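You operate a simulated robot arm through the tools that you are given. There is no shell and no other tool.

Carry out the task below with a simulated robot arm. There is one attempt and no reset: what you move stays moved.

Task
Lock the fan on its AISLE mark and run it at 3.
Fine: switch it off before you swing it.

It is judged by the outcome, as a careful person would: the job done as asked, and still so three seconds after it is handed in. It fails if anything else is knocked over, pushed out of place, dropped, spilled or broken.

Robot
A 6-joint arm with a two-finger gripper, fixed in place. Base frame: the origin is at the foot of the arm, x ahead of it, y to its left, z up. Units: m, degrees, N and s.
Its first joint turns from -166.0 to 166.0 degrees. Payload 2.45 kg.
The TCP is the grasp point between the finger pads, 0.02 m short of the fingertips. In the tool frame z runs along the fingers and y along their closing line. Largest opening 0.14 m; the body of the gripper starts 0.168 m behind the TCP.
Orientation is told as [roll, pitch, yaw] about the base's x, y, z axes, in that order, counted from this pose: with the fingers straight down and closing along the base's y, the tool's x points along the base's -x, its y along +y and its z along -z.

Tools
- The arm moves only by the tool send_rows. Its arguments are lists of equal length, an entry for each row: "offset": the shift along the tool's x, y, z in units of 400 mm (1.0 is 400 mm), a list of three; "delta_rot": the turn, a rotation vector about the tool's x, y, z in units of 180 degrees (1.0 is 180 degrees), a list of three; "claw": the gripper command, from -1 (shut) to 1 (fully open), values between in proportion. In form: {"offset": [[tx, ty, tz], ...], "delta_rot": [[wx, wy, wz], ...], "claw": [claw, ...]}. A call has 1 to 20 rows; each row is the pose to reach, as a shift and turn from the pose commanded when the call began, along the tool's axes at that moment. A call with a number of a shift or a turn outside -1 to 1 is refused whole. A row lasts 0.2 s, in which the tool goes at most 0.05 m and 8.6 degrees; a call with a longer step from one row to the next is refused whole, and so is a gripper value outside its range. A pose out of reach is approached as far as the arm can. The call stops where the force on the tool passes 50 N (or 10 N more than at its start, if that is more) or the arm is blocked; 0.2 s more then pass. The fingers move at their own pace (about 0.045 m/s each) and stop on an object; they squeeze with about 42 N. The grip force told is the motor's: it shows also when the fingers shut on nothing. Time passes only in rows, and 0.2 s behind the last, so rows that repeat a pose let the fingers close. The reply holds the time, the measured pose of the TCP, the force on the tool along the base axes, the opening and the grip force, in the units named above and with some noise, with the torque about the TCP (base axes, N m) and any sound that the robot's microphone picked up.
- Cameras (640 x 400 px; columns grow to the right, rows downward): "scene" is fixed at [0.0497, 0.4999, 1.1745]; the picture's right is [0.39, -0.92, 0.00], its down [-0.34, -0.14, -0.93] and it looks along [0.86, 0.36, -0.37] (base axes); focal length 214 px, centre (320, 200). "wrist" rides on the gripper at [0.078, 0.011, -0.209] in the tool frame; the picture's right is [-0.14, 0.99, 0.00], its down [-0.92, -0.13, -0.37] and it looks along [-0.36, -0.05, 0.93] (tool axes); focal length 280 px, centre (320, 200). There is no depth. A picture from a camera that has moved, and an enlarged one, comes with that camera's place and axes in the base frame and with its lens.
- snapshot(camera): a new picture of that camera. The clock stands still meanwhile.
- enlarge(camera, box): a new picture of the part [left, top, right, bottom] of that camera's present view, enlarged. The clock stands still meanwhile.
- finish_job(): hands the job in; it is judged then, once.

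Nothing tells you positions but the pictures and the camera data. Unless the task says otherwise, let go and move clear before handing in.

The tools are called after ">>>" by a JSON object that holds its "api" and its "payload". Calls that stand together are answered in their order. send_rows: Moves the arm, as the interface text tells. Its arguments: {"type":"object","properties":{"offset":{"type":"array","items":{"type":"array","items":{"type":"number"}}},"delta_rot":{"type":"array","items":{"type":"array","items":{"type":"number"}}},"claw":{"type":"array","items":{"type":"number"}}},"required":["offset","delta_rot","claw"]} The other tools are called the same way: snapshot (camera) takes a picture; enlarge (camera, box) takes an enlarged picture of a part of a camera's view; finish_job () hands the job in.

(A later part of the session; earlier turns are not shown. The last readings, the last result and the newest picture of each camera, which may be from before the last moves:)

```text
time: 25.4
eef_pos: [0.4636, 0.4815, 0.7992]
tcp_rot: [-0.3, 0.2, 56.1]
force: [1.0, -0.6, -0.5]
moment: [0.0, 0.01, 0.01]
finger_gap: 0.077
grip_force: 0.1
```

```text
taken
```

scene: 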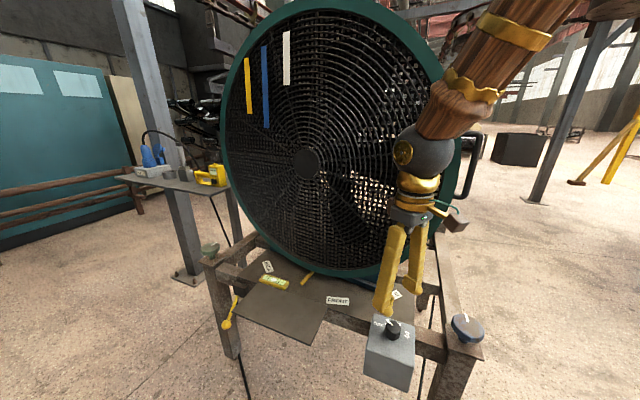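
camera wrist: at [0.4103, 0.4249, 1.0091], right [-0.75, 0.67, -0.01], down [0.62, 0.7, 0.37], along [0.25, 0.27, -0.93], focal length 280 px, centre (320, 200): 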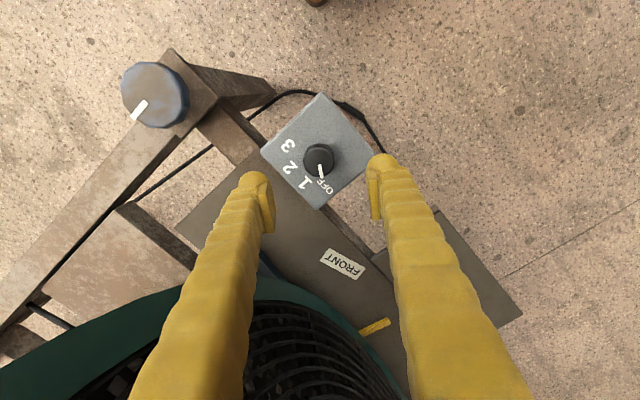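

The ribbons hang vertical and the knob is on OFF: the fan is switched off. Next I'll back off to a neutral pose, then see if the fan swings freely with a push on the front ring's right side.

>>> {"api": "send_rows", "payload": {"offset": [[0.0234, 0.0347, -0.047], [0.0468, 0.0695, -0.094], [0.07, 0.104, -0.14], [0.0935, 0.139, -0.1875], [0.117, 0.174, -0.234], [0.14, 0.2085, -0.281], [0.164, 0.243, -0.328], [0.187, 0.278, -0.375], [0.187, 0.278, -0.375]], "delta_rot": [[0, 0, 0.039], [0, 0, 0.078], [0, 0, 0.117], [0, 0, 0.156], [0, 0, 0.195], [0, 0, 0.234], [0, 0, 0.273], [0, 0, 0.3117], [0, 0, 0.3117]], "claw": [0.1, 0.1, 0.1, 0.1, 0.1, 0.1, 0.1, 0.1, 0.1]}}

>>> {"api": "snapshot", "payload": {"camera": "wrist"}}

>>> {"api": "enlarge", "payload": {"camera": "scene", "box": [240, 230, 440, 360]}}

```text
time: 27.4
eef_pos: [0.3303, 0.4809, 0.9498]
tcp_rot: [-0.3, -0.1, -0.1]
force: [-0.4, 0.3, 0.3]
moment: [-0.02, 0.0, 0.01]
finger_gap: 0.0771
grip_force: 0.1
```

```text
taken
camera wrist: at [0.25, 0.4939, 1.159], right [0.14, 0.99, -0.01], down [0.92, -0.13, 0.37], along [0.37, -0.06, -0.93], focal length 280 px, centre (320, 200)
```

wrist: 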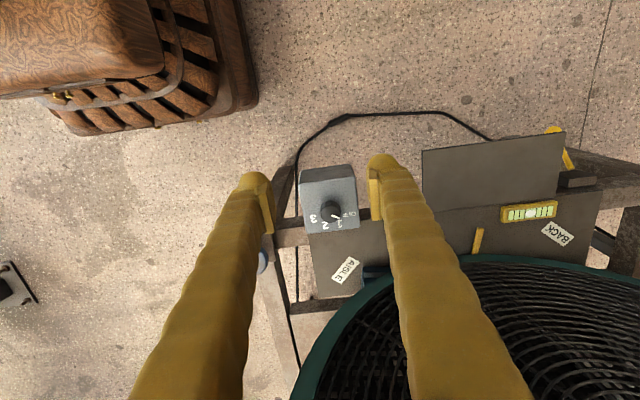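

```text
3.08 times, centred on (340, 295) of scene
camera zoom: at [0.0497, 0.4999, 1.1745], right [0.39, -0.92, 0.0], down [-0.34, -0.14, -0.93], along [0.86, 0.36, -0.37], focal length 660 px, centre (258, -92)
```

zoom: 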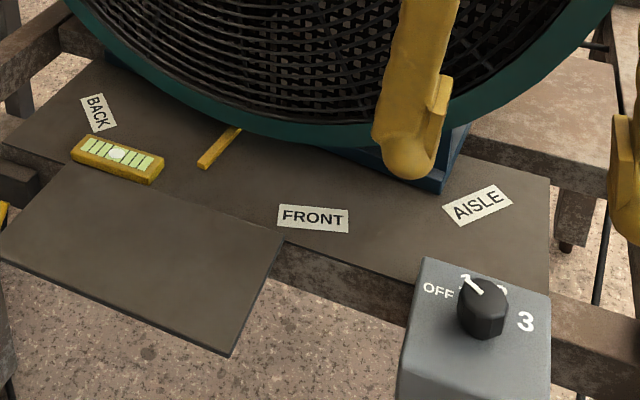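

OFF is confirmed. Fan pivot is around [0.94, 0.75]; the pointer sits near +8° and AISLE near −43°, so the fan must swing about 50° counter-clockwise. I'll tilt the tool forward with closed fingers facing the right side of the ring.

>>> {"api": "send_rows", "payload": {"offset": [[-0.025, -0.0114, -0.025], [-0.05, -0.0228, -0.05], [-0.075, -0.034, -0.075], [-0.1, -0.0456, -0.1], [-0.125, -0.057, -0.125], [-0.15, -0.0683, -0.15], [-0.175, -0.08, -0.175], [-0.2, -0.091, -0.2], [-0.225, -0.1025, -0.225], [-0.225, -0.1025, -0.225]], "delta_rot": [[0, -0.0401, 0], [0, -0.0802, 0], [0, -0.1203, 0], [0, -0.1604, 0], [0, -0.2006, 0], [0, -0.2407, 0], [0, -0.2808, 0], [0, -0.321, 0], [0, -0.361, 0], [0, -0.361, 0]], "claw": [-1, -1, -1, -1, -1, -1, -1, -1, -1, -1]}}

>>> {"api": "snapshot", "payload": {"camera": "wrist"}}

>>> {"api": "snapshot", "payload": {"camera": "scene"}}

```text
time: 29.6
eef_pos: [0.426, 0.4402, 1.0396]
tcp_rot: [-0.5, -65.3, 0.3]
force: [-0.4, -0.2, -0.1]
moment: [0.02, 0.05, -0.02]
finger_gap: 0.0
grip_force: 29.1
```

```text
taken
camera wrist: at [0.2011, 0.453, 1.0563], right [0.06, 0.99, 0.12], down [0.05, -0.12, 0.99], along [1.0, -0.06, -0.06], focal length 280 px, centre (320, 200)
```

wrist: 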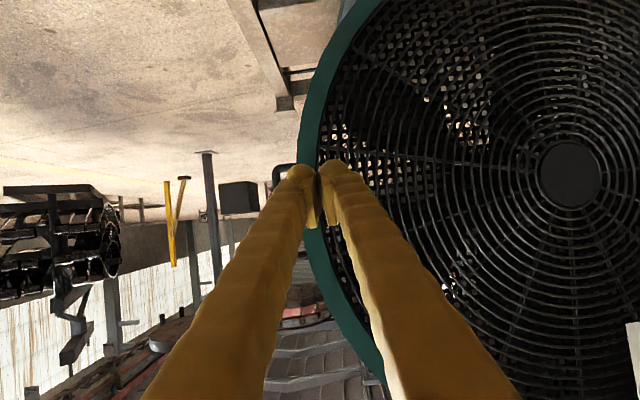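

```text
taken
```

scene: 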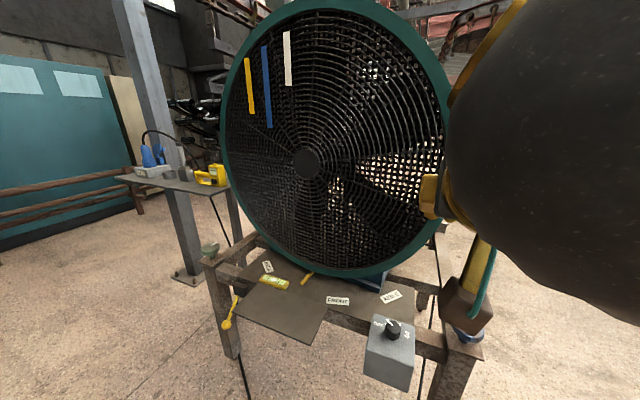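

The tool faces the right side of the ring (edge near [0.547, 0.413]). I'll approach to just short of it, then touch with small steps to test whether it swings.

>>> {"api": "send_rows", "payload": {"offset": [[-0.03, -0.008, 0.06], [-0.06, -0.016, 0.12], [-0.08, -0.021, 0.17], [-0.09, -0.025, 0.193], [-0.0956, -0.025, 0.2052], [-0.1009, -0.025, 0.2165], [-0.1061, -0.025, 0.2279]], "delta_rot": [[0, 0, 0], [0, 0, 0], [0, 0, 0], [0, 0, 0], [0, 0, 0], [0, 0, 0], [0, 0, 0]], "claw": [-1, -1, -1, -1, -1, -1, -1]}}

>>> {"api": "snapshot", "payload": {"camera": "wrist"}}

>>> {"api": "snapshot", "payload": {"camera": "scene"}}

```text
time: 31.2
eef_pos: [0.52, 0.4297, 1.04]
tcp_rot: [-0.8, -65.1, 0.8]
force: [0.4, 0.7, -0.2]
moment: [0.0, 0.0, 0.0]
finger_gap: 0.0003
grip_force: 29.4
```

```text
taken
camera wrist: at [0.2973, 0.4421, 1.0572], right [0.06, 0.99, 0.12], down [0.05, -0.12, 0.99], along [1.0, -0.05, -0.06], focal length 280 px, centre (320, 200)
```

wrist: 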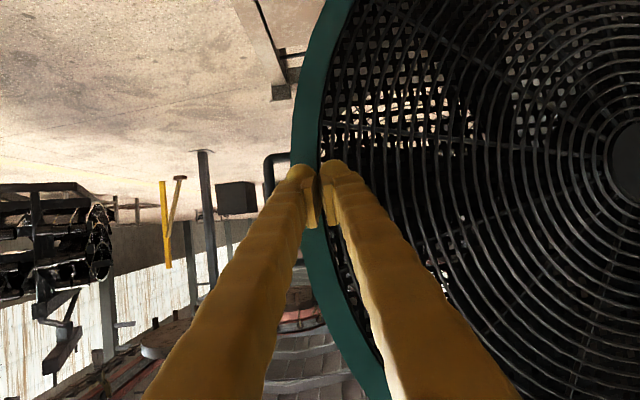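

```text
taken
```

scene: 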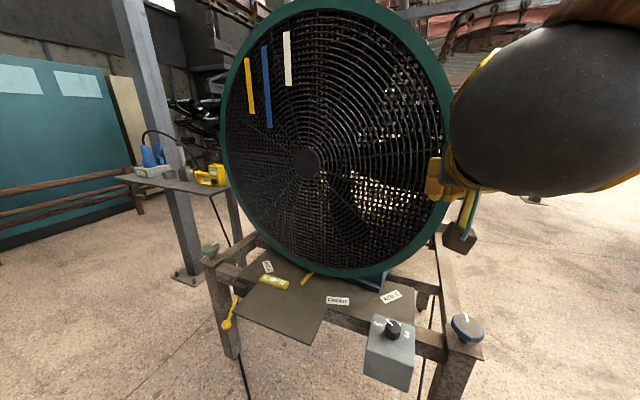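

No contact yet. The blades might still be coasting, so before swinging I'll wait and compare pictures.

>>> {"api": "enlarge", "payload": {"camera": "scene", "box": [220, 60, 440, 260]}}

>>> {"api": "send_rows", "payload": {"offset": [[0, 0, 0], [0, 0, 0], [0, 0, 0], [0, 0, 0], [0, 0, 0], [0, 0, 0], [0, 0, 0], [0, 0, 0], [0, 0, 0], [0, 0, 0], [0, 0, 0], [0, 0, 0], [0, 0, 0], [0, 0, 0], [0, 0, 0]], "delta_rot": [[0, 0, 0], [0, 0, 0], [0, 0, 0], [0, 0, 0], [0, 0, 0], [0, 0, 0], [0, 0, 0], [0, 0, 0], [0, 0, 0], [0, 0, 0], [0, 0, 0], [0, 0, 0], [0, 0, 0], [0, 0, 0], [0, 0, 0]], "claw": [-1, -1, -1, -1, -1, -1, -1, -1, -1, -1, -1, -1, -1, -1, -1]}}

>>> {"api": "enlarge", "payload": {"camera": "scene", "box": [220, 60, 440, 260]}}

```text
2.00 times, centred on (330, 160) of scene
camera zoom: at [0.0497, 0.4999, 1.1745], right [0.39, -0.92, 0.0], down [-0.34, -0.14, -0.93], along [0.86, 0.36, -0.37], focal length 429 px, centre (300, 280)
```

zoom: 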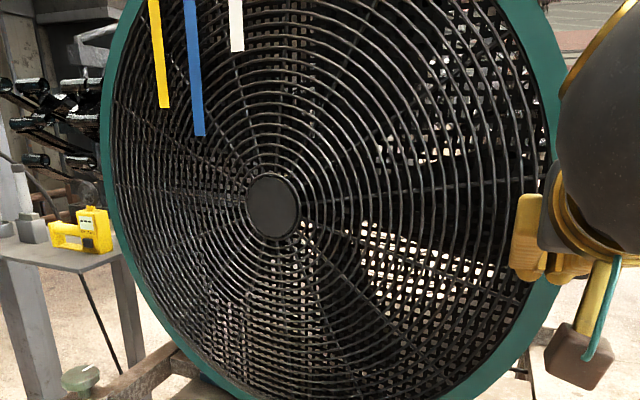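

```text
time: 34.4
eef_pos: [0.5211, 0.4315, 1.038]
tcp_rot: [-0.9, -65.2, 0.7]
force: [-0.3, 0.1, 1.3]
moment: [-0.03, -0.02, 0.0]
finger_gap: 0.0001
grip_force: 29.0
```

```text
2.00 times, centred on (330, 160) of scene
camera zoom: at [0.0497, 0.4999, 1.1745], right [0.39, -0.92, 0.0], down [-0.34, -0.14, -0.93], along [0.86, 0.36, -0.37], focal length 429 px, centre (300, 280)
```

zoom: 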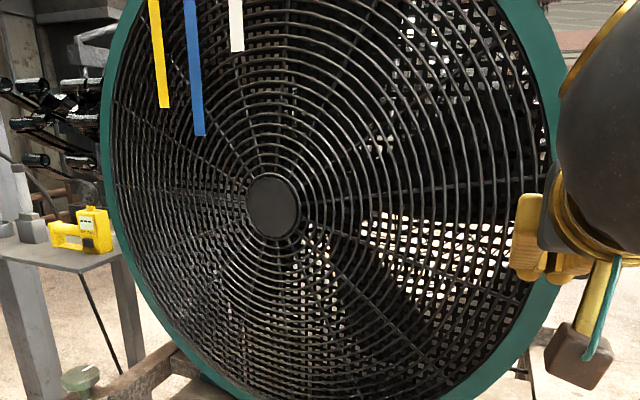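

The blades are still coasting slowly; I'll wait a few more seconds.

>>> {"api": "send_rows", "payload": {"offset": [[0, 0, 0], [0, 0, 0], [0, 0, 0], [0, 0, 0], [0, 0, 0], [0, 0, 0], [0, 0, 0], [0, 0, 0], [0, 0, 0], [0, 0, 0], [0, 0, 0], [0, 0, 0], [0, 0, 0], [0, 0, 0], [0, 0, 0], [0, 0, 0], [0, 0, 0], [0, 0, 0], [0, 0, 0], [0, 0, 0]], "delta_rot": [[0, 0, 0], [0, 0, 0], [0, 0, 0], [0, 0, 0], [0, 0, 0], [0, 0, 0], [0, 0, 0], [0, 0, 0], [0, 0, 0], [0, 0, 0], [0, 0, 0], [0, 0, 0], [0, 0, 0], [0, 0, 0], [0, 0, 0], [0, 0, 0], [0, 0, 0], [0, 0, 0], [0, 0, 0], [0, 0, 0]], "claw": [-1, -1, -1, -1, -1, -1, -1, -1, -1, -1, -1, -1, -1, -1, -1, -1, -1, -1, -1, -1]}}

>>> {"api": "enlarge", "payload": {"camera": "scene", "box": [220, 60, 440, 260]}}

>>> {"api": "send_rows", "payload": {"offset": [[0, 0, 0], [0, 0, 0], [0, 0, 0], [0, 0, 0], [0, 0, 0], [0, 0, 0], [0, 0, 0], [0, 0, 0], [0, 0, 0], [0, 0, 0]], "delta_rot": [[0, 0, 0], [0, 0, 0], [0, 0, 0], [0, 0, 0], [0, 0, 0], [0, 0, 0], [0, 0, 0], [0, 0, 0], [0, 0, 0], [0, 0, 0]], "claw": [-1, -1, -1, -1, -1, -1, -1, -1, -1, -1]}}

>>> {"api": "enlarge", "payload": {"camera": "scene", "box": [220, 60, 440, 260]}}

```text
time: 38.6
eef_pos: [0.5196, 0.4304, 1.0398]
tcp_rot: [-0.7, -65.2, 0.8]
force: [-0.6, -0.1, -0.9]
moment: [-0.03, 0.02, 0.01]
finger_gap: 0.0
grip_force: 29.9
```

```text
2.00 times, centred on (330, 160) of scene
camera zoom: at [0.0497, 0.4999, 1.1745], right [0.39, -0.92, 0.0], down [-0.34, -0.14, -0.93], along [0.86, 0.36, -0.37], focal length 429 px, centre (300, 280)
```

zoom: 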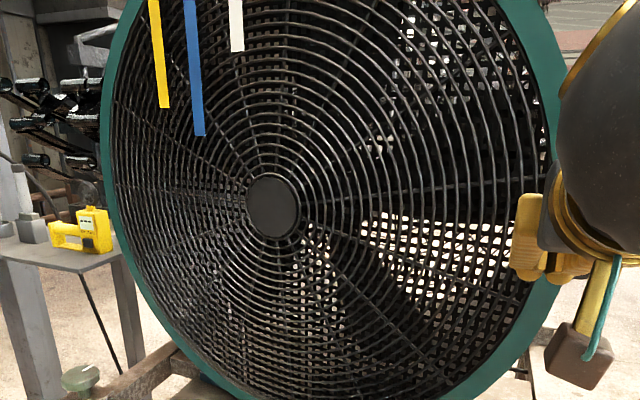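

```text
time: 40.8
eef_pos: [0.5204, 0.4302, 1.0396]
tcp_rot: [-0.8, -65.2, 0.7]
force: [0.6, -0.3, 0.0]
moment: [0.0, 0.0, -0.01]
finger_gap: 0.0
grip_force: 29.5
```

```text
2.00 times, centred on (330, 160) of scene
camera zoom: at [0.0497, 0.4999, 1.1745], right [0.39, -0.92, 0.0], down [-0.34, -0.14, -0.93], along [0.86, 0.36, -0.37], focal length 429 px, centre (300, 280)
```

zoom: 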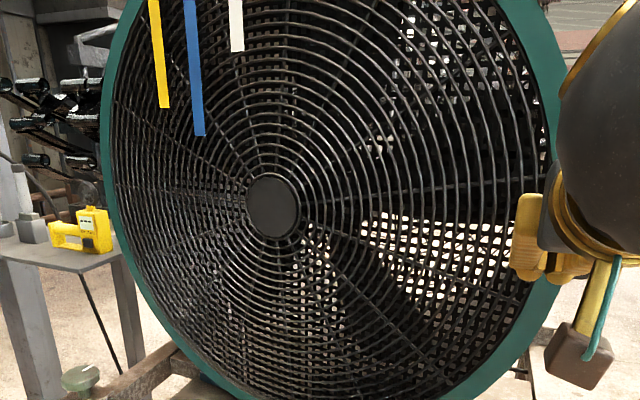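

The blades have stopped. Now a gentle push in +x in 5 mm steps to find contact and test whether the fan turns.

>>> {"api": "send_rows", "payload": {"offset": [[-0.0053, 0, 0.0113], [-0.0106, 0, 0.0227], [-0.0158, 0, 0.034], [-0.0211, 0, 0.0453], [-0.0264, 0, 0.0567]], "delta_rot": [[0, 0, 0], [0, 0, 0], [0, 0, 0], [0, 0, 0], [0, 0, 0]], "claw": [-1, -1, -1, -1, -1]}}

>>> {"api": "enlarge", "payload": {"camera": "scene", "box": [240, 230, 440, 360]}}

```text
time: 42.0
eef_pos: [0.546, 0.429, 1.0402]
tcp_rot: [-0.8, -65.2, 0.7]
force: [-0.4, -0.8, 0.3]
moment: [-0.03, 0.01, 0.0]
finger_gap: 0.0001
grip_force: 29.6
```

```text
3.08 times, centred on (340, 295) of scene
camera zoom: at [0.0497, 0.4999, 1.1745], right [0.39, -0.92, 0.0], down [-0.34, -0.14, -0.93], along [0.86, 0.36, -0.37], focal length 660 px, centre (258, -92)
```

zoom: 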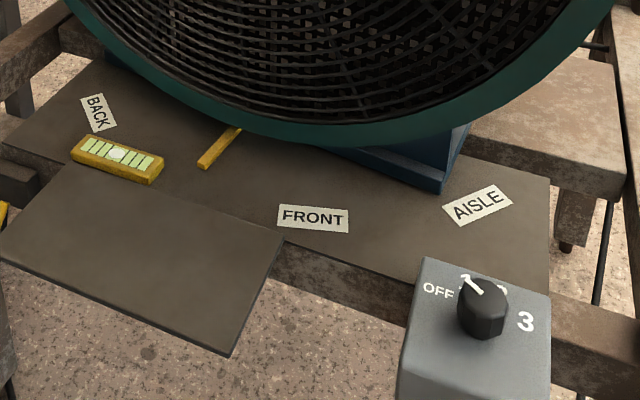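

No contact yet; continuing.

>>> {"api": "send_rows", "payload": {"offset": [[-0.0053, 0, 0.0113], [-0.0106, 0, 0.0227], [-0.0158, 0, 0.034], [-0.0211, 0, 0.0453], [-0.0264, 0, 0.0567]], "delta_rot": [[0, 0, 0], [0, 0, 0], [0, 0, 0], [0, 0, 0], [0, 0, 0]], "claw": [-1, -1, -1, -1, -1]}}

>>> {"api": "snapshot", "payload": {"camera": "wrist"}}

>>> {"api": "enlarge", "payload": {"camera": "scene", "box": [240, 230, 440, 360]}}

```text
time: 42.4
eef_pos: [0.5474, 0.431, 1.0406]
tcp_rot: [-0.8, -65.0, 0.8]
force: [-24.0, -3.8, 7.6]
moment: [-0.04, -0.3, -0.35]
finger_gap: 0.0
grip_force: 29.6
stopped in row 2: the force on the tool passed its limit at 70 N (the readings are from after the stop); the commanded pose is now the measured one
```

```text
taken
camera wrist: at [0.325, 0.4413, 1.0579], right [0.06, 0.99, 0.12], down [0.05, -0.12, 0.99], along [1.0, -0.05, -0.06], focal length 280 px, centre (320, 200)
```

wrist: 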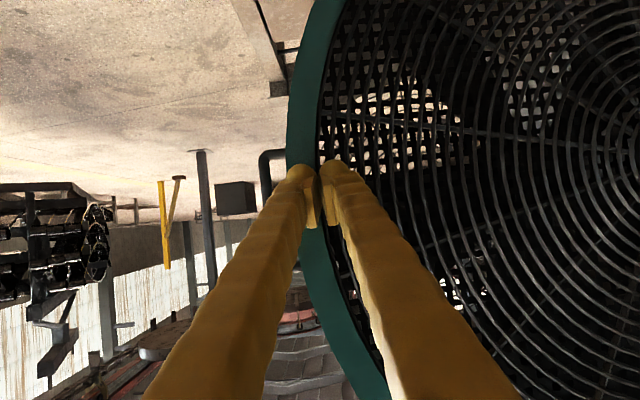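

```text
3.08 times, centred on (340, 295) of scene
camera zoom: at [0.0497, 0.4999, 1.1745], right [0.39, -0.92, 0.0], down [-0.34, -0.14, -0.93], along [0.86, 0.36, -0.37], focal length 660 px, centre (258, -92)
```

zoom: 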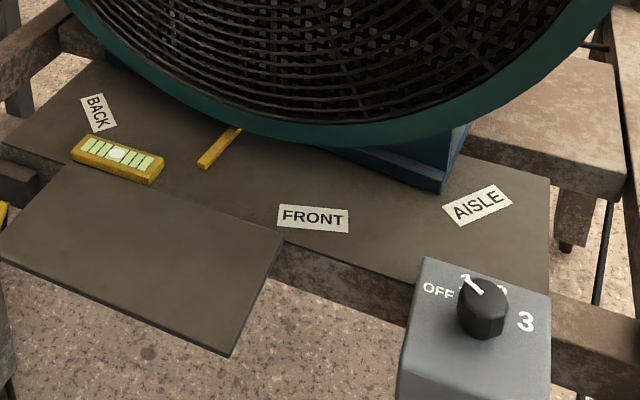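

The ring resists firmly (24 N held, 70 N peak) with the pointer unmoved, so the fan seems locked right now. I'll back off and go to the yellow lever to release it.

>>> {"api": "send_rows", "payload": {"offset": [[0.0317, 0, -0.068], [0.0634, 0, -0.136], [0.0951, 0, -0.204], [0.1268, 0, -0.2718], [0.184, 0.095, -0.288], [0.241, 0.19, -0.303], [0.298, 0.285, -0.319], [0.355, 0.38, -0.335], [0.412, 0.475, -0.351], [0.412, 0.475, -0.351]], "delta_rot": [[0, 0, 0], [0, 0, 0], [0, 0, 0], [0, 0, 0], [0, 0.022, 0], [0, 0.044, 0], [0, 0.067, 0], [0, 0.089, 0], [0, 0.111, 0], [0, 0.111, 0]], "claw": [-1, -1, -1, -1, -1, -1, -1, -1, -1, -1]}}

```text
time: 44.6
eef_pos: [0.3511, 0.6184, 0.9474]
tcp_rot: [-0.6, -45.1, 0.4]
force: [0.3, -0.1, 0.6]
moment: [0.0, -0.03, -0.03]
finger_gap: 0.0
grip_force: 29.4
```

Now on toward the lever: moving to a waypoint in front of it with the tool pitched 45° down and yawed 20°, fingers opening.

>>> {"api": "send_rows", "payload": {"offset": [[0.0624, 0.0783, 0.0346], [0.1249, 0.1567, 0.0691], [0.1873, 0.235, 0.1037], [0.2498, 0.3133, 0.1382], [0.3122, 0.3917, 0.1728], [0.3747, 0.47, 0.2073], [0.4371, 0.5483, 0.2419], [0.4996, 0.6267, 0.2764], [0.562, 0.705, 0.311], [0.562, 0.705, 0.311]], "delta_rot": [[-0.0087, 0, -0.0087], [-0.0175, 0, -0.0175], [-0.0262, 0, -0.0262], [-0.0349, 0, -0.0349], [-0.0437, 0, -0.0437], [-0.0524, 0, -0.0524], [-0.0611, 0, -0.0611], [-0.0699, 0, -0.0699], [-0.0786, 0, -0.0786], [-0.0786, 0, -0.0786]], "claw": [0.15, 0.15, 0.15, 0.15, 0.15, 0.15, 0.15, 0.15, 0.15, 0.15]}}

>>> {"api": "snapshot", "payload": {"camera": "wrist"}}

>>> {"api": "snapshot", "payload": {"camera": "scene"}}

```text
time: 46.8
eef_pos: [0.2798, 0.9005, 0.7008]
tcp_rot: [-0.4, -45.0, 20.5]
force: [0.0, -0.4, -1.0]
moment: [0.0, 0.02, -0.01]
finger_gap: 0.0806
grip_force: 0.0
```

```text
taken
camera wrist: at [0.0858, 0.8415, 0.7939], right [-0.25, 0.96, 0.09], down [0.41, 0.02, 0.91], along [0.88, 0.26, -0.4], focal length 280 px, centre (320, 200)
```

wrist: 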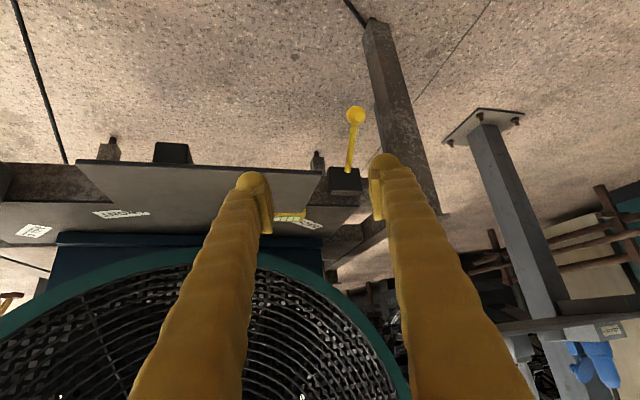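

```text
taken
```

scene: 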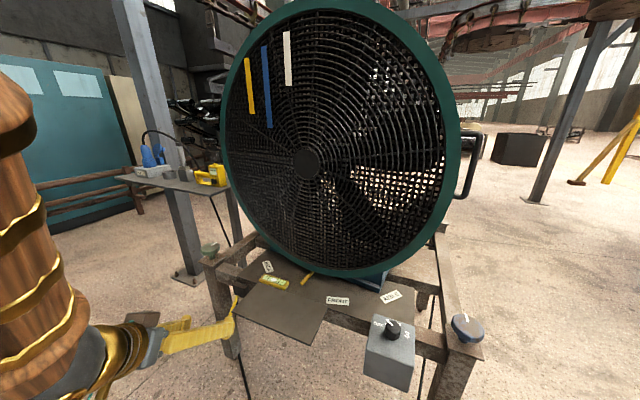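

The lever ball is confirmed near [0.42, 1.012, 0.487]. Approaching so the fingers straddle it, stopping 6 cm short to verify alignment.

>>> {"api": "send_rows", "payload": {"offset": [[0.0128, 0.0231, 0.0882], [0.0257, 0.0462, 0.1763], [0.0385, 0.0693, 0.2645], [0.0513, 0.0923, 0.3527], [0.0642, 0.1154, 0.4408], [0.077, 0.1385, 0.529], [0.077, 0.1385, 0.529]], "delta_rot": [[0, 0, 0], [0, 0, 0], [0, 0, 0], [0, 0, 0], [0, 0, 0], [0, 0, 0], [0, 0, 0]], "claw": [0.15, 0.15, 0.15, 0.15, 0.15, 0.15, 0.15]}}

>>> {"api": "snapshot", "payload": {"camera": "wrist"}}

>>> {"api": "snapshot", "payload": {"camera": "scene"}}

```text
time: 48.4
eef_pos: [0.3836, 0.9943, 0.5308]
tcp_rot: [-0.4, -45.0, 20.4]
force: [0.4, 0.6, 0.2]
moment: [0.04, 0.01, -0.02]
finger_gap: 0.0805
grip_force: 0.0
```

```text
taken
camera wrist: at [0.1877, 0.9356, 0.6245], right [-0.25, 0.96, 0.09], down [0.41, 0.02, 0.91], along [0.88, 0.26, -0.4], focal length 280 px, centre (320, 200)
```

wrist: 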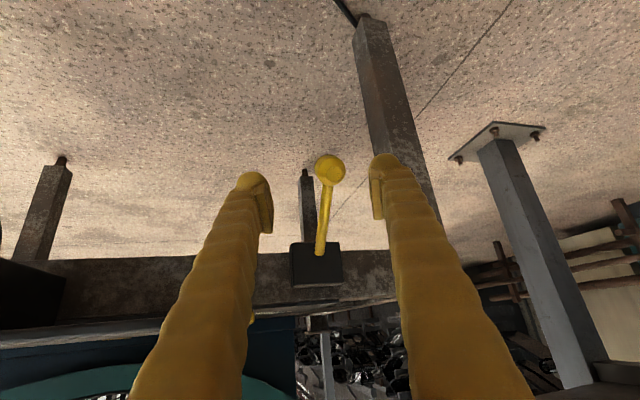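

```text
taken
```

scene: 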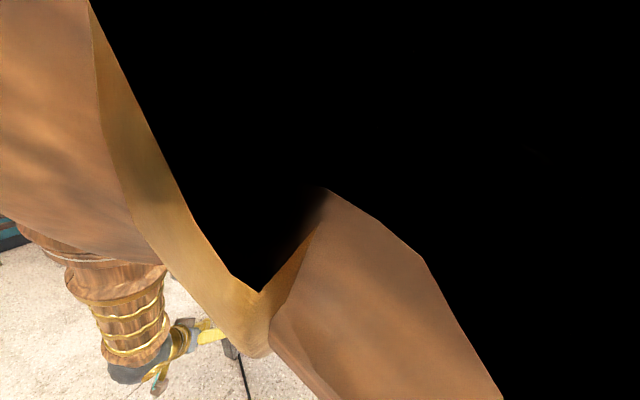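

>>> {"api": "enlarge", "payload": {"camera": "wrist", "box": [260, 120, 400, 300]}}

```text
2.22 times, centred on (330, 210) of wrist
camera zoom: at [0.1877, 0.9356, 0.6245], right [-0.25, 0.96, 0.09], down [0.41, 0.02, 0.91], along [0.88, 0.26, -0.4], focal length 623 px, centre (298, 178)
```

zoom: 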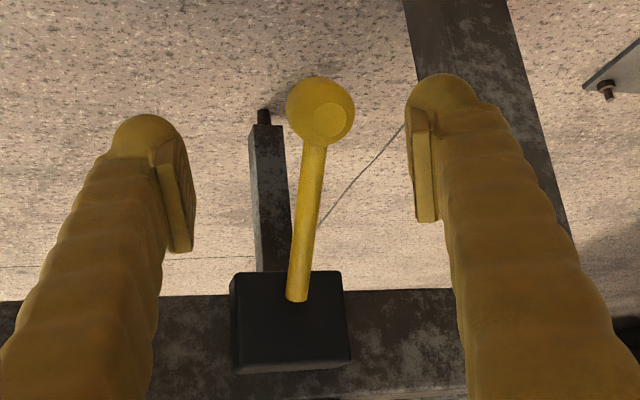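

The ball is about 1 cm to the tool's +y; I'll correct, advance so the ball is at the pads, and close on it.

>>> {"api": "send_rows", "payload": {"offset": [[0.0075, 0.0238, 0.04], [0.0075, 0.0238, 0.08], [0.0075, 0.0238, 0.12], [0.0075, 0.0238, 0.155], [0.0075, 0.0238, 0.155], [0.0075, 0.0238, 0.155], [0.0075, 0.0238, 0.155], [0.0075, 0.0238, 0.155], [0.0075, 0.0238, 0.155]], "delta_rot": [[0, 0, 0], [0, 0, 0], [0, 0, 0], [0, 0, 0], [0, 0, 0], [0, 0, 0], [0, 0, 0], [0, 0, 0], [0, 0, 0]], "claw": [0.15, 0.15, 0.15, 0.15, 0.15, -1, -1, -1, -1]}}

>>> {"api": "snapshot", "payload": {"camera": "wrist"}}

```text
time: 50.4
eef_pos: [0.419, 1.0179, 0.482]
tcp_rot: [-0.4, -45.0, 20.4]
force: [0.1, 4.4, -1.4]
moment: [-0.04, 0.03, 0.05]
finger_gap: 0.0282
grip_force: 28.3
```

```text
taken
camera wrist: at [0.2231, 0.959, 0.5756], right [-0.25, 0.96, 0.09], down [0.41, 0.02, 0.91], along [0.88, 0.26, -0.4], focal length 280 px, centre (320, 200)
```

wrist: 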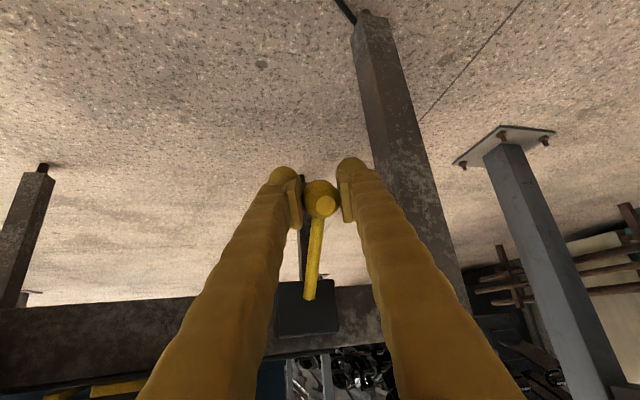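

>>> {"api": "enlarge", "payload": {"camera": "wrist", "box": [250, 140, 390, 340]}}

>>> {"api": "send_rows", "payload": {"offset": [[0, 0, 0], [0, 0, 0]], "delta_rot": [[0, 0, 0], [0, 0, 0]], "claw": [-1, -1]}}

```text
2.00 times, centred on (320, 240) of wrist
camera zoom: at [0.2231, 0.959, 0.5756], right [-0.25, 0.96, 0.09], down [0.41, 0.02, 0.91], along [0.88, 0.26, -0.4], focal length 561 px, centre (320, 120)
```

zoom: 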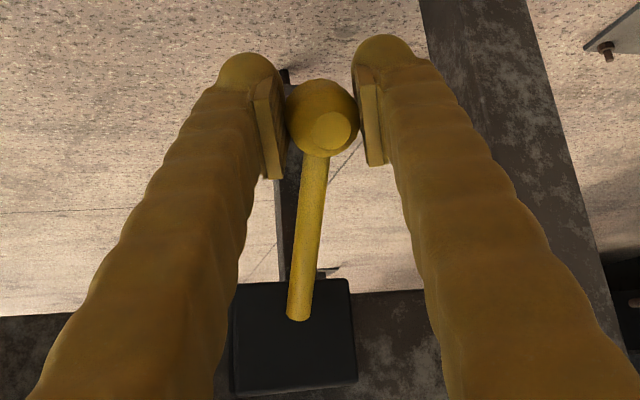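

```text
time: 51.0
eef_pos: [0.4172, 1.0182, 0.4832]
tcp_rot: [-0.5, -45.0, 20.4]
force: [-0.1, 8.0, -3.3]
moment: [0.01, 0.13, 0.03]
finger_gap: 0.0276
grip_force: 44.6
```

The ball is gripped (44.6 N). I'll try moving it up along its arc by about 10° and see if the lever yields.

>>> {"api": "send_rows", "payload": {"offset": [[-0.002, 0.002, -0.01], [-0.004, 0.004, -0.02], [-0.006, 0.006, -0.03], [-0.0088, 0.0091, -0.0432]], "delta_rot": [[0, 0, 0], [0, 0, 0], [0, 0, 0], [0, 0, 0]], "claw": [-1, -1, -1, -1]}}

>>> {"api": "enlarge", "payload": {"camera": "wrist", "box": [250, 140, 390, 340]}}

```text
time: 52.0
eef_pos: [0.4072, 1.0177, 0.4959]
tcp_rot: [-0.5, -45.0, 20.6]
force: [-2.8, 3.8, -15.9]
moment: [-0.33, 1.26, 0.06]
finger_gap: 0.0277
grip_force: 45.2
```

```text
2.00 times, centred on (320, 240) of wrist
camera zoom: at [0.2119, 0.9593, 0.5897], right [-0.25, 0.96, 0.09], down [0.41, 0.02, 0.91], along [0.88, 0.26, -0.4], focal length 561 px, centre (320, 120)
```

zoom: 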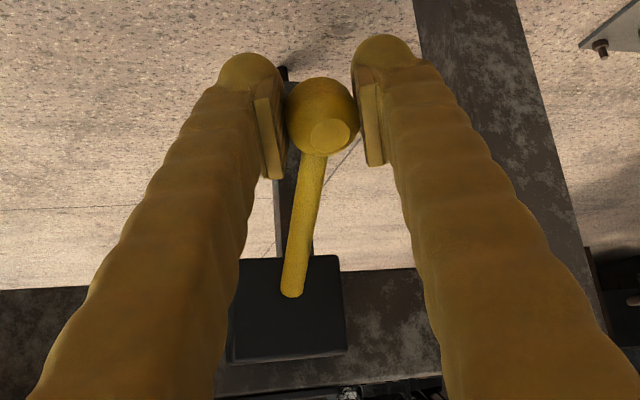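

The lever follows upward with about 16 N of resistance. Continuing along the arc up to horizontal.

>>> {"api": "send_rows", "payload": {"offset": [[-0.0072, 0.0036, -0.0207], [-0.0162, 0.0066, -0.0411], [-0.0268, 0.0089, -0.0605], [-0.0392, 0.0106, -0.0792], [-0.0529, 0.0116, -0.097], [-0.068, 0.012, -0.1134]], "delta_rot": [[0, 0, 0], [0, 0, 0], [0, 0, 0], [0, 0, 0], [0, 0, 0], [0, 0, 0]], "claw": [-1, -1, -1, -1, -1, -1]}}

>>> {"api": "snapshot", "payload": {"camera": "wrist"}}

```text
time: 53.4
eef_pos: [0.393, 1.0203, 0.5475]
tcp_rot: [-0.4, -45.0, 20.5]
force: [-19.5, 24.5, -12.4]
moment: [-0.27, 0.95, 0.04]
finger_gap: 0.0259
grip_force: 44.7
```

```text
taken
camera wrist: at [0.1981, 0.9609, 0.6412], right [-0.25, 0.96, 0.09], down [0.41, 0.02, 0.91], along [0.88, 0.27, -0.4], focal length 280 px, centre (320, 200)
```

wrist: 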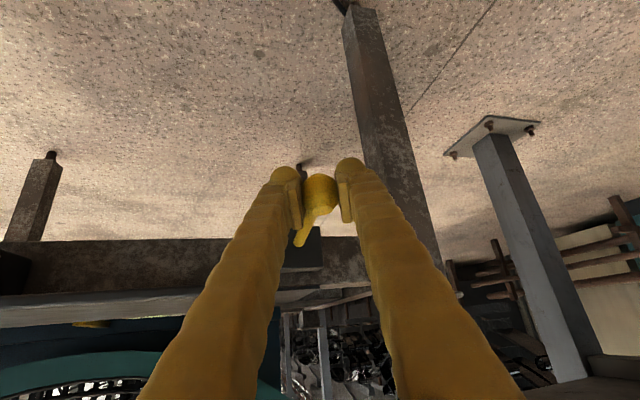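

>>> {"api": "enlarge", "payload": {"camera": "wrist", "box": [250, 140, 390, 290]}}

>>> {"api": "snapshot", "payload": {"camera": "scene"}}

```text
2.67 times, centred on (320, 215) of wrist
camera zoom: at [0.1981, 0.9609, 0.6412], right [-0.25, 0.96, 0.09], down [0.41, 0.02, 0.91], along [0.88, 0.27, -0.4], focal length 748 px, centre (320, 160)
```

zoom: 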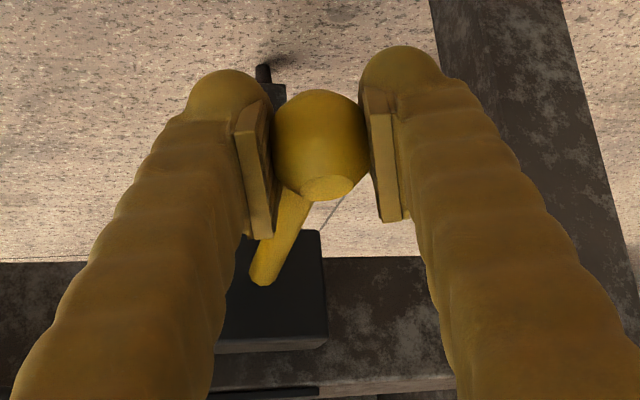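

```text
taken
```

scene: 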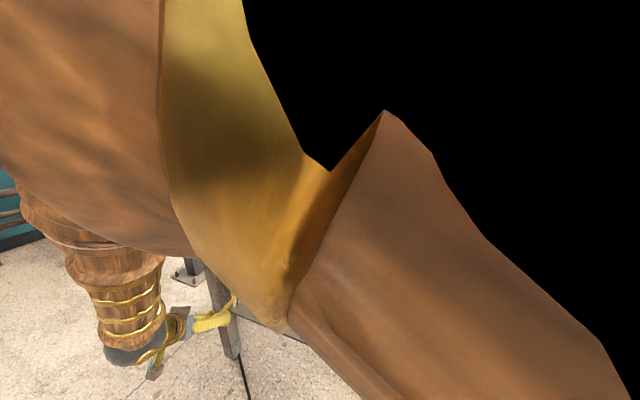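

The stem now presses against one finger because my tool is yawed 20° relative to the lever's plane. I'll rotate the tool back toward yaw ~5° around the ball to relieve that.

>>> {"api": "send_rows", "payload": {"offset": [[0, 0, 0], [0, 0, 0], [0, 0, 0], [0, 0, 0]], "delta_rot": [[0.0147, 0, 0.0147], [0.0295, 0, 0.0295], [0.0442, 0, 0.0442], [0.0589, 0, 0.0589]], "claw": [-1, -1, -1, -1]}}

>>> {"api": "enlarge", "payload": {"camera": "wrist", "box": [250, 140, 390, 290]}}

```text
time: 54.4
eef_pos: [0.3934, 1.0196, 0.5487]
tcp_rot: [-0.4, -45.2, 5.3]
force: [-11.0, 46.2, 0.6]
moment: [0.03, -0.38, 0.24]
finger_gap: 0.0257
grip_force: 44.8
```

```text
2.67 times, centred on (320, 215) of wrist
camera zoom: at [0.1897, 1.0135, 0.6413], right [0.01, 1.0, 0.09], down [0.4, -0.09, 0.91], along [0.92, 0.03, -0.4], focal length 748 px, centre (320, 160)
```

zoom: 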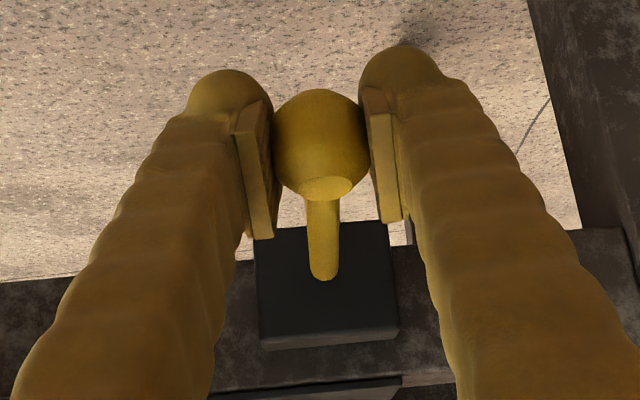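

The geometry's now aligned, but there's a 46 N sideways load; I'll shift +y by a few millimetres to relax it.

>>> {"api": "send_rows", "payload": {"offset": [[0, 0.005, 0], [0, 0.01, 0], [0, 0.01, 0]], "delta_rot": [[0, 0, 0], [0, 0, 0], [0, 0, 0]], "claw": [-1, -1, -1]}}

```text
time: 55.2
eef_pos: [0.3948, 1.0204, 0.5462]
tcp_rot: [-0.8, -45.1, 5.4]
force: [-11.8, -8.7, 7.7]
moment: [0.04, -0.98, -0.04]
finger_gap: 0.0257
grip_force: 44.7
```

Relaxed. Continuing the lever upward another 20°.

>>> {"api": "send_rows", "payload": {"offset": [[-0.0164, 0, -0.015], [-0.0342, -0.0004, -0.0287], [-0.0531, -0.0008, -0.0409], [-0.0729, -0.0015, -0.0512]], "delta_rot": [[0, 0, 0], [0, 0, 0], [0, 0, 0], [0, 0, 0]], "claw": [-1, -1, -1, -1]}}

>>> {"api": "enlarge", "payload": {"camera": "wrist", "box": [250, 140, 390, 290]}}

```text
time: 56.1
eef_pos: [0.3976, 1.0204, 0.5779]
tcp_rot: [-0.8, -45.1, 5.6]
force: [-1.3, -3.5, 3.6]
moment: [0.0, -0.52, 0.06]
finger_gap: 0.0255
grip_force: 45.0
stopped in row 4: the force on the tool passed its limit at 52 N (the readings are from after the stop); the commanded pose is now the measured one
```

```text
2.67 times, centred on (320, 215) of wrist
camera zoom: at [0.1943, 1.0151, 0.6706], right [0.01, 1.0, 0.09], down [0.4, -0.08, 0.91], along [0.92, 0.03, -0.4], focal length 748 px, centre (320, 160)
```

zoom: 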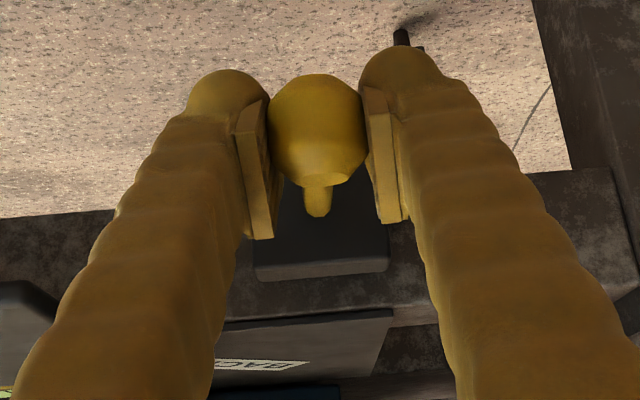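

It stopped at 52 N near +17° above horizontal. I'll try one more small step to see if that's the end stop.

>>> {"api": "send_rows", "payload": {"offset": [[-0.009, 0, -0.005], [-0.018, 0, -0.01]], "delta_rot": [[0, 0, 0], [0, 0, 0]], "claw": [-1, -1]}}

>>> {"api": "enlarge", "payload": {"camera": "wrist", "box": [250, 140, 390, 290]}}

```text
time: 56.8
eef_pos: [0.3979, 1.0204, 0.5852]
tcp_rot: [-0.8, -45.0, 5.5]
force: [-5.0, 5.7, -14.0]
moment: [-0.07, 1.28, -0.05]
finger_gap: 0.0254
grip_force: 44.8
```

```text
2.67 times, centred on (320, 215) of wrist
camera zoom: at [0.1954, 1.015, 0.678], right [0.01, 1.0, 0.09], down [0.4, -0.08, 0.91], along [0.92, 0.03, -0.4], focal length 748 px, centre (320, 160)
```

zoom: 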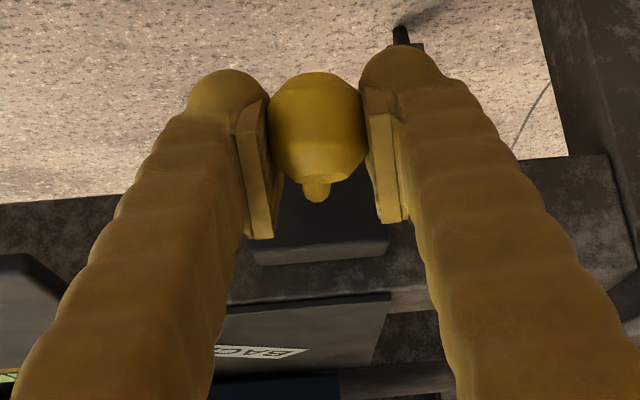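

Still moving, so not the end yet. Continuing in small steps.

>>> {"api": "send_rows", "payload": {"offset": [[-0.0104, 0, -0.0024], [-0.0208, -0.001, -0.0047], [-0.0314, -0.0015, -0.008], [-0.042, -0.002, -0.0114]], "delta_rot": [[0, 0, 0], [0, 0, 0], [0, 0, 0], [0, 0, 0]], "claw": [-1, -1, -1, -1]}}

>>> {"api": "enlarge", "payload": {"camera": "wrist", "box": [250, 140, 390, 290]}}

```text
time: 57.8
eef_pos: [0.4085, 1.0196, 0.6]
tcp_rot: [-0.9, -45.0, 5.4]
force: [-28.7, -14.0, -1.9]
moment: [-0.1, 1.23, 0.07]
finger_gap: 0.0255
grip_force: 45.0
```

```text
2.67 times, centred on (320, 215) of wrist
camera zoom: at [0.2056, 1.0157, 0.6936], right [0.01, 1.0, 0.09], down [0.4, -0.08, 0.91], along [0.92, 0.03, -0.4], focal length 748 px, centre (320, 160)
```

zoom: 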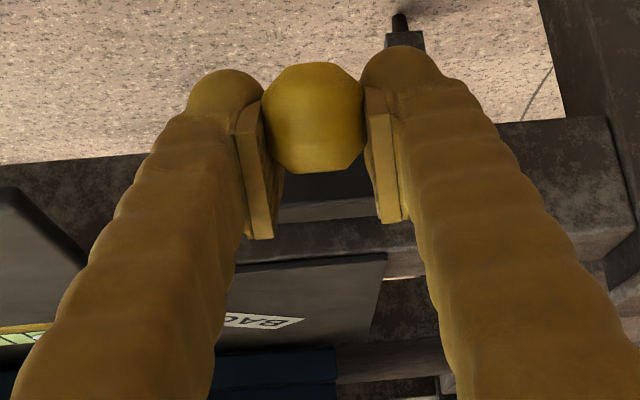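

The lever pushes back in −x, so my arc is slightly too tight. I'll go more straight up for the next step.

>>> {"api": "send_rows", "payload": {"offset": [[-0.0045, 0.002, -0.012], [-0.015, 0.002, -0.0203]], "delta_rot": [[0, 0, 0], [0, 0, 0]], "claw": [-1, -1]}}

>>> {"api": "snapshot", "payload": {"camera": "wrist"}}

```text
time: 58.4
eef_pos: [0.4104, 1.0211, 0.6124]
tcp_rot: [-0.9, -45.1, 5.4]
force: [40.3, 4.0, -19.5]
moment: [0.03, -0.4, 0.0]
finger_gap: 0.0257
grip_force: 45.0
```

```text
taken
camera wrist: at [0.2063, 1.0159, 0.7033], right [0.01, 1.0, 0.09], down [0.4, -0.08, 0.91], along [0.92, 0.02, -0.4], focal length 280 px, centre (320, 200)
```

wrist: 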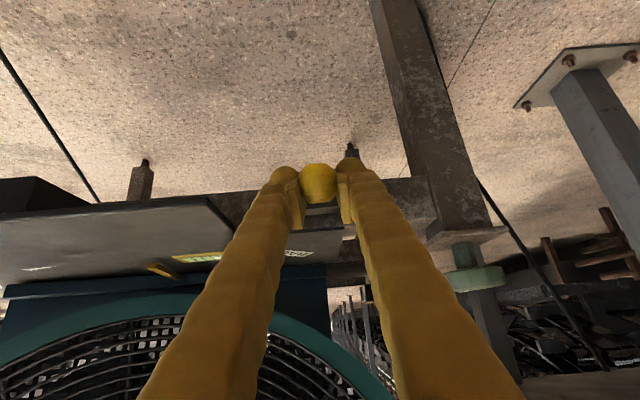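

I'm slightly off the arc (needs a bit more +x). Correcting and continuing to ~45° up in small steps.

>>> {"api": "send_rows", "payload": {"offset": [[-0.0148, 0, 0.0112], [-0.031, 0, 0.0098], [-0.0466, 0, 0.0093]], "delta_rot": [[0, 0, 0], [0, 0, 0], [0, 0, 0]], "claw": [-1, -1, -1]}}

>>> {"api": "snapshot", "payload": {"camera": "wrist"}}

```text
time: 58.8
eef_pos: [0.4097, 1.0224, 0.6101]
tcp_rot: [-1.1, -45.0, 5.6]
force: [-6.5, -6.0, 6.6]
moment: [-0.02, -0.4, 0.04]
finger_gap: 0.0255
grip_force: 44.8
stopped in row 2: the force on the tool passed its limit at 68 N (the readings are from after the stop); the commanded pose is now the measured one
```

```text
taken
camera wrist: at [0.2064, 1.0162, 0.7039], right [0.01, 1.0, 0.08], down [0.4, -0.08, 0.91], along [0.92, 0.02, -0.4], focal length 280 px, centre (320, 200)
```

wrist: 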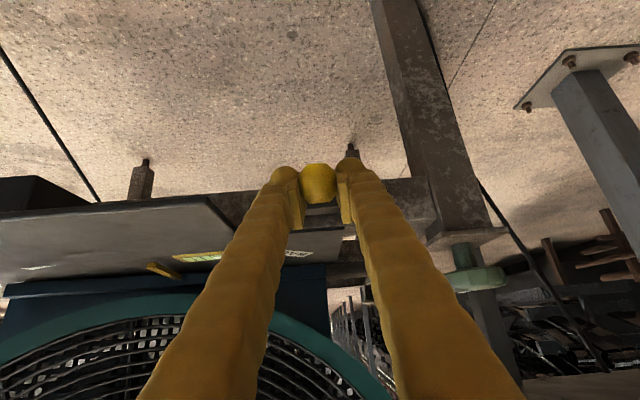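

A firm stop at about 36° above horizontal: the lever appears at its upper end. I'll release, back straight off, and look.

>>> {"api": "send_rows", "payload": {"offset": [[0, 0, 0], [0, 0, 0], [0, 0, 0], [0, 0, 0], [0, 0, -0.08], [0, 0, -0.18], [0, 0, -0.28], [0, 0, -0.38], [0, 0, -0.38]], "delta_rot": [[0, 0, 0], [0, 0, 0], [0, 0, 0], [0, 0, 0], [0, 0, 0], [0, 0, 0], [0, 0, 0], [0, 0, 0], [0, 0, 0]], "claw": [0.15, 0.15, 0.15, 0.15, 0.15, 0.15, 0.15, 0.15, 0.15]}}

>>> {"api": "snapshot", "payload": {"camera": "wrist"}}

>>> {"api": "snapshot", "payload": {"camera": "scene"}}

```text
time: 60.8
eef_pos: [0.3012, 1.0154, 0.7186]
tcp_rot: [-1.1, -45.0, 5.8]
force: [-0.3, 0.4, -0.1]
moment: [-0.01, -0.04, 0.01]
finger_gap: 0.0804
grip_force: 0.1
```

```text
taken
camera wrist: at [0.0973, 1.0092, 0.8115], right [0.01, 1.0, 0.08], down [0.4, -0.08, 0.91], along [0.92, 0.02, -0.4], focal length 280 px, centre (320, 200)
```

wrist: 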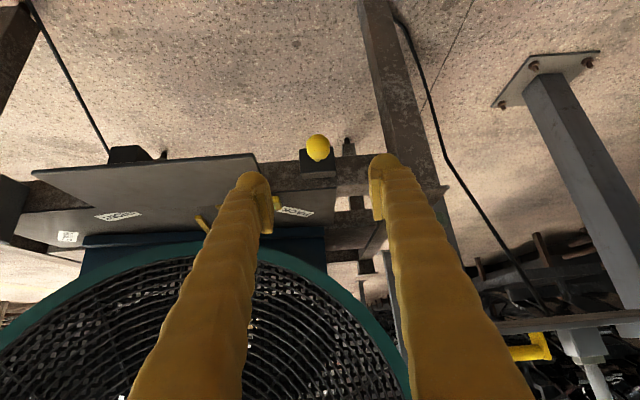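

```text
taken
```

scene: 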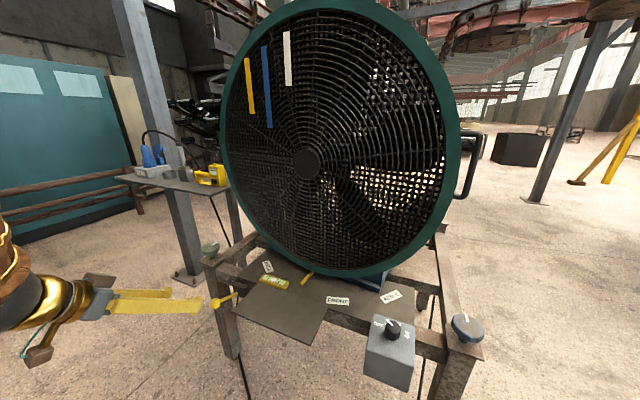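

>>> {"api": "enlarge", "payload": {"camera": "scene", "box": [190, 240, 320, 340]}}

>>> {"api": "enlarge", "payload": {"camera": "wrist", "box": [270, 110, 370, 220]}}

```text
4.00 times, centred on (255, 290) of scene
camera zoom: at [0.0497, 0.4999, 1.1745], right [0.39, -0.92, 0.0], down [-0.34, -0.14, -0.93], along [0.86, 0.36, -0.37], focal length 858 px, centre (580, -160)
```

zoom: 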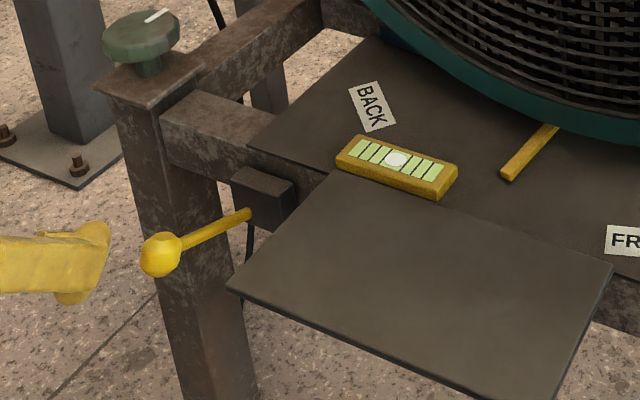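

```text
3.64 times, centred on (320, 165) of wrist
camera zoom: at [0.0973, 1.0092, 0.8115], right [0.01, 1.0, 0.08], down [0.4, -0.08, 0.91], along [0.92, 0.02, -0.4], focal length 1020 px, centre (320, 327)
```

zoom: 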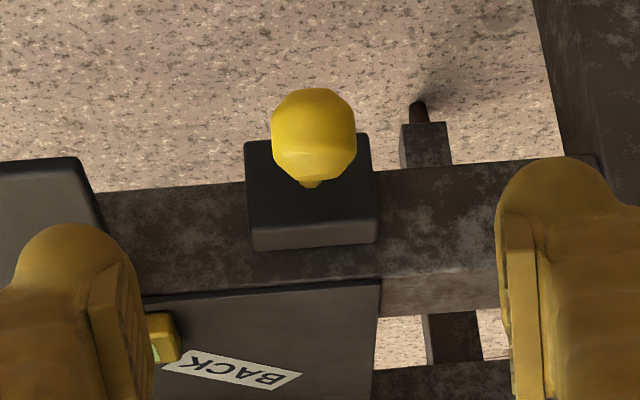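

The lever ball is now near [0.402, 1.019, 0.604], about 24° up, and from both positions the pivot fits better at [0.51, 0.556] with radius 0.118. My arc was too tight, so I may not have reached the end stop; I'll regrip and follow the right arc further up.

>>> {"api": "send_rows", "payload": {"offset": [[0.0225, -0.0075, 0.09], [0.0225, -0.0075, 0.18], [0.0225, -0.0075, 0.27], [0.0225, -0.0075, 0.34], [0.0225, -0.0075, 0.375], [0.0225, -0.0075, 0.375], [0.0225, -0.0075, 0.375], [0.0225, -0.0075, 0.375], [0.0225, -0.0075, 0.375], [0.0225, -0.0075, 0.375]], "delta_rot": [[0, 0, 0], [0, 0, 0], [0, 0, 0], [0, 0, 0], [0, 0, 0], [0, 0, 0], [0, 0, 0], [0, 0, 0], [0, 0, 0], [0, 0, 0]], "claw": [0.15, 0.15, 0.15, 0.15, 0.15, -1, -1, -1, -1, -1]}}

>>> {"api": "enlarge", "payload": {"camera": "wrist", "box": [250, 140, 390, 290]}}

```text
time: 62.9
eef_pos: [0.4029, 1.0202, 0.6075]
tcp_rot: [-0.6, -45.1, 5.6]
force: [8.3, 24.3, -9.8]
moment: [0.03, 0.51, -0.06]
finger_gap: 0.026
grip_force: 35.7
stopped in row 10: the force on the tool passed its limit at 54 N (the readings are from after the stop); the commanded pose is now the measured one
```

```text
2.67 times, centred on (320, 215) of wrist
camera zoom: at [0.199, 1.0138, 0.7], right [0.01, 1.0, 0.09], down [0.4, -0.09, 0.91], along [0.92, 0.03, -0.4], focal length 748 px, centre (320, 160)
```

zoom: 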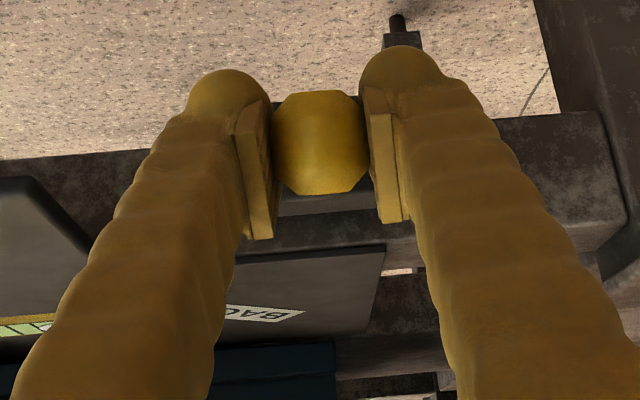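

Regripped. Relaxing the side load and following the corrected arc upward.

>>> {"api": "send_rows", "payload": {"offset": [[0, 0.0035, 0], [-0.0108, 0.003, -0.0032], [-0.0216, 0.0027, -0.0064], [-0.0316, 0.0022, -0.0088]], "delta_rot": [[0, 0, 0], [0, 0, 0], [0, 0, 0], [0, 0, 0]], "claw": [-1, -1, -1, -1]}}

>>> {"api": "enlarge", "payload": {"camera": "wrist", "box": [250, 140, 390, 290]}}

```text
time: 63.9
eef_pos: [0.409, 1.0212, 0.6196]
tcp_rot: [-0.8, -45.0, 5.7]
force: [-1.5, 12.6, -14.3]
moment: [-0.08, 1.34, -0.03]
finger_gap: 0.0256
grip_force: 44.8
```

```text
2.67 times, centred on (320, 215) of wrist
camera zoom: at [0.2047, 1.0143, 0.711], right [0.01, 1.0, 0.09], down [0.4, -0.08, 0.91], along [0.92, 0.03, -0.4], focal length 748 px, centre (320, 160)
```

zoom: 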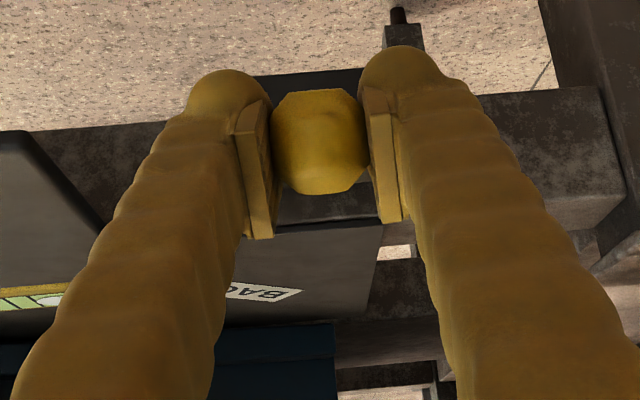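

Good, smooth with only friction. Continuing further up.

>>> {"api": "send_rows", "payload": {"offset": [[-0.0102, 0.002, -0.0019], [-0.0203, 0.002, -0.0038], [-0.0305, 0.002, -0.0053], [-0.0407, 0.002, -0.0067], [-0.051, 0.002, -0.0073], [-0.0612, 0.002, -0.0078]], "delta_rot": [[0, 0, 0], [0, 0, 0], [0, 0, 0], [0, 0, 0], [0, 0, 0], [0, 0, 0]], "claw": [-1, -1, -1, -1, -1, -1]}}

>>> {"api": "enlarge", "payload": {"camera": "wrist", "box": [250, 140, 390, 290]}}

```text
time: 65.3
eef_pos: [0.4232, 1.0209, 0.6355]
tcp_rot: [-1.0, -44.9, 5.6]
force: [-30.8, -27.3, -29.0]
moment: [-0.22, 0.06, 0.1]
finger_gap: 0.0254
grip_force: 45.1
```

```text
2.67 times, centred on (320, 215) of wrist
camera zoom: at [0.2201, 1.0158, 0.7289], right [0.01, 1.0, 0.09], down [0.4, -0.08, 0.91], along [0.92, 0.03, -0.4], focal length 748 px, centre (320, 160)
```

zoom: 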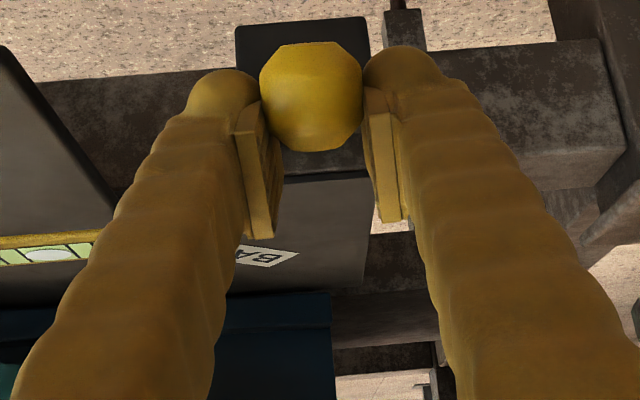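

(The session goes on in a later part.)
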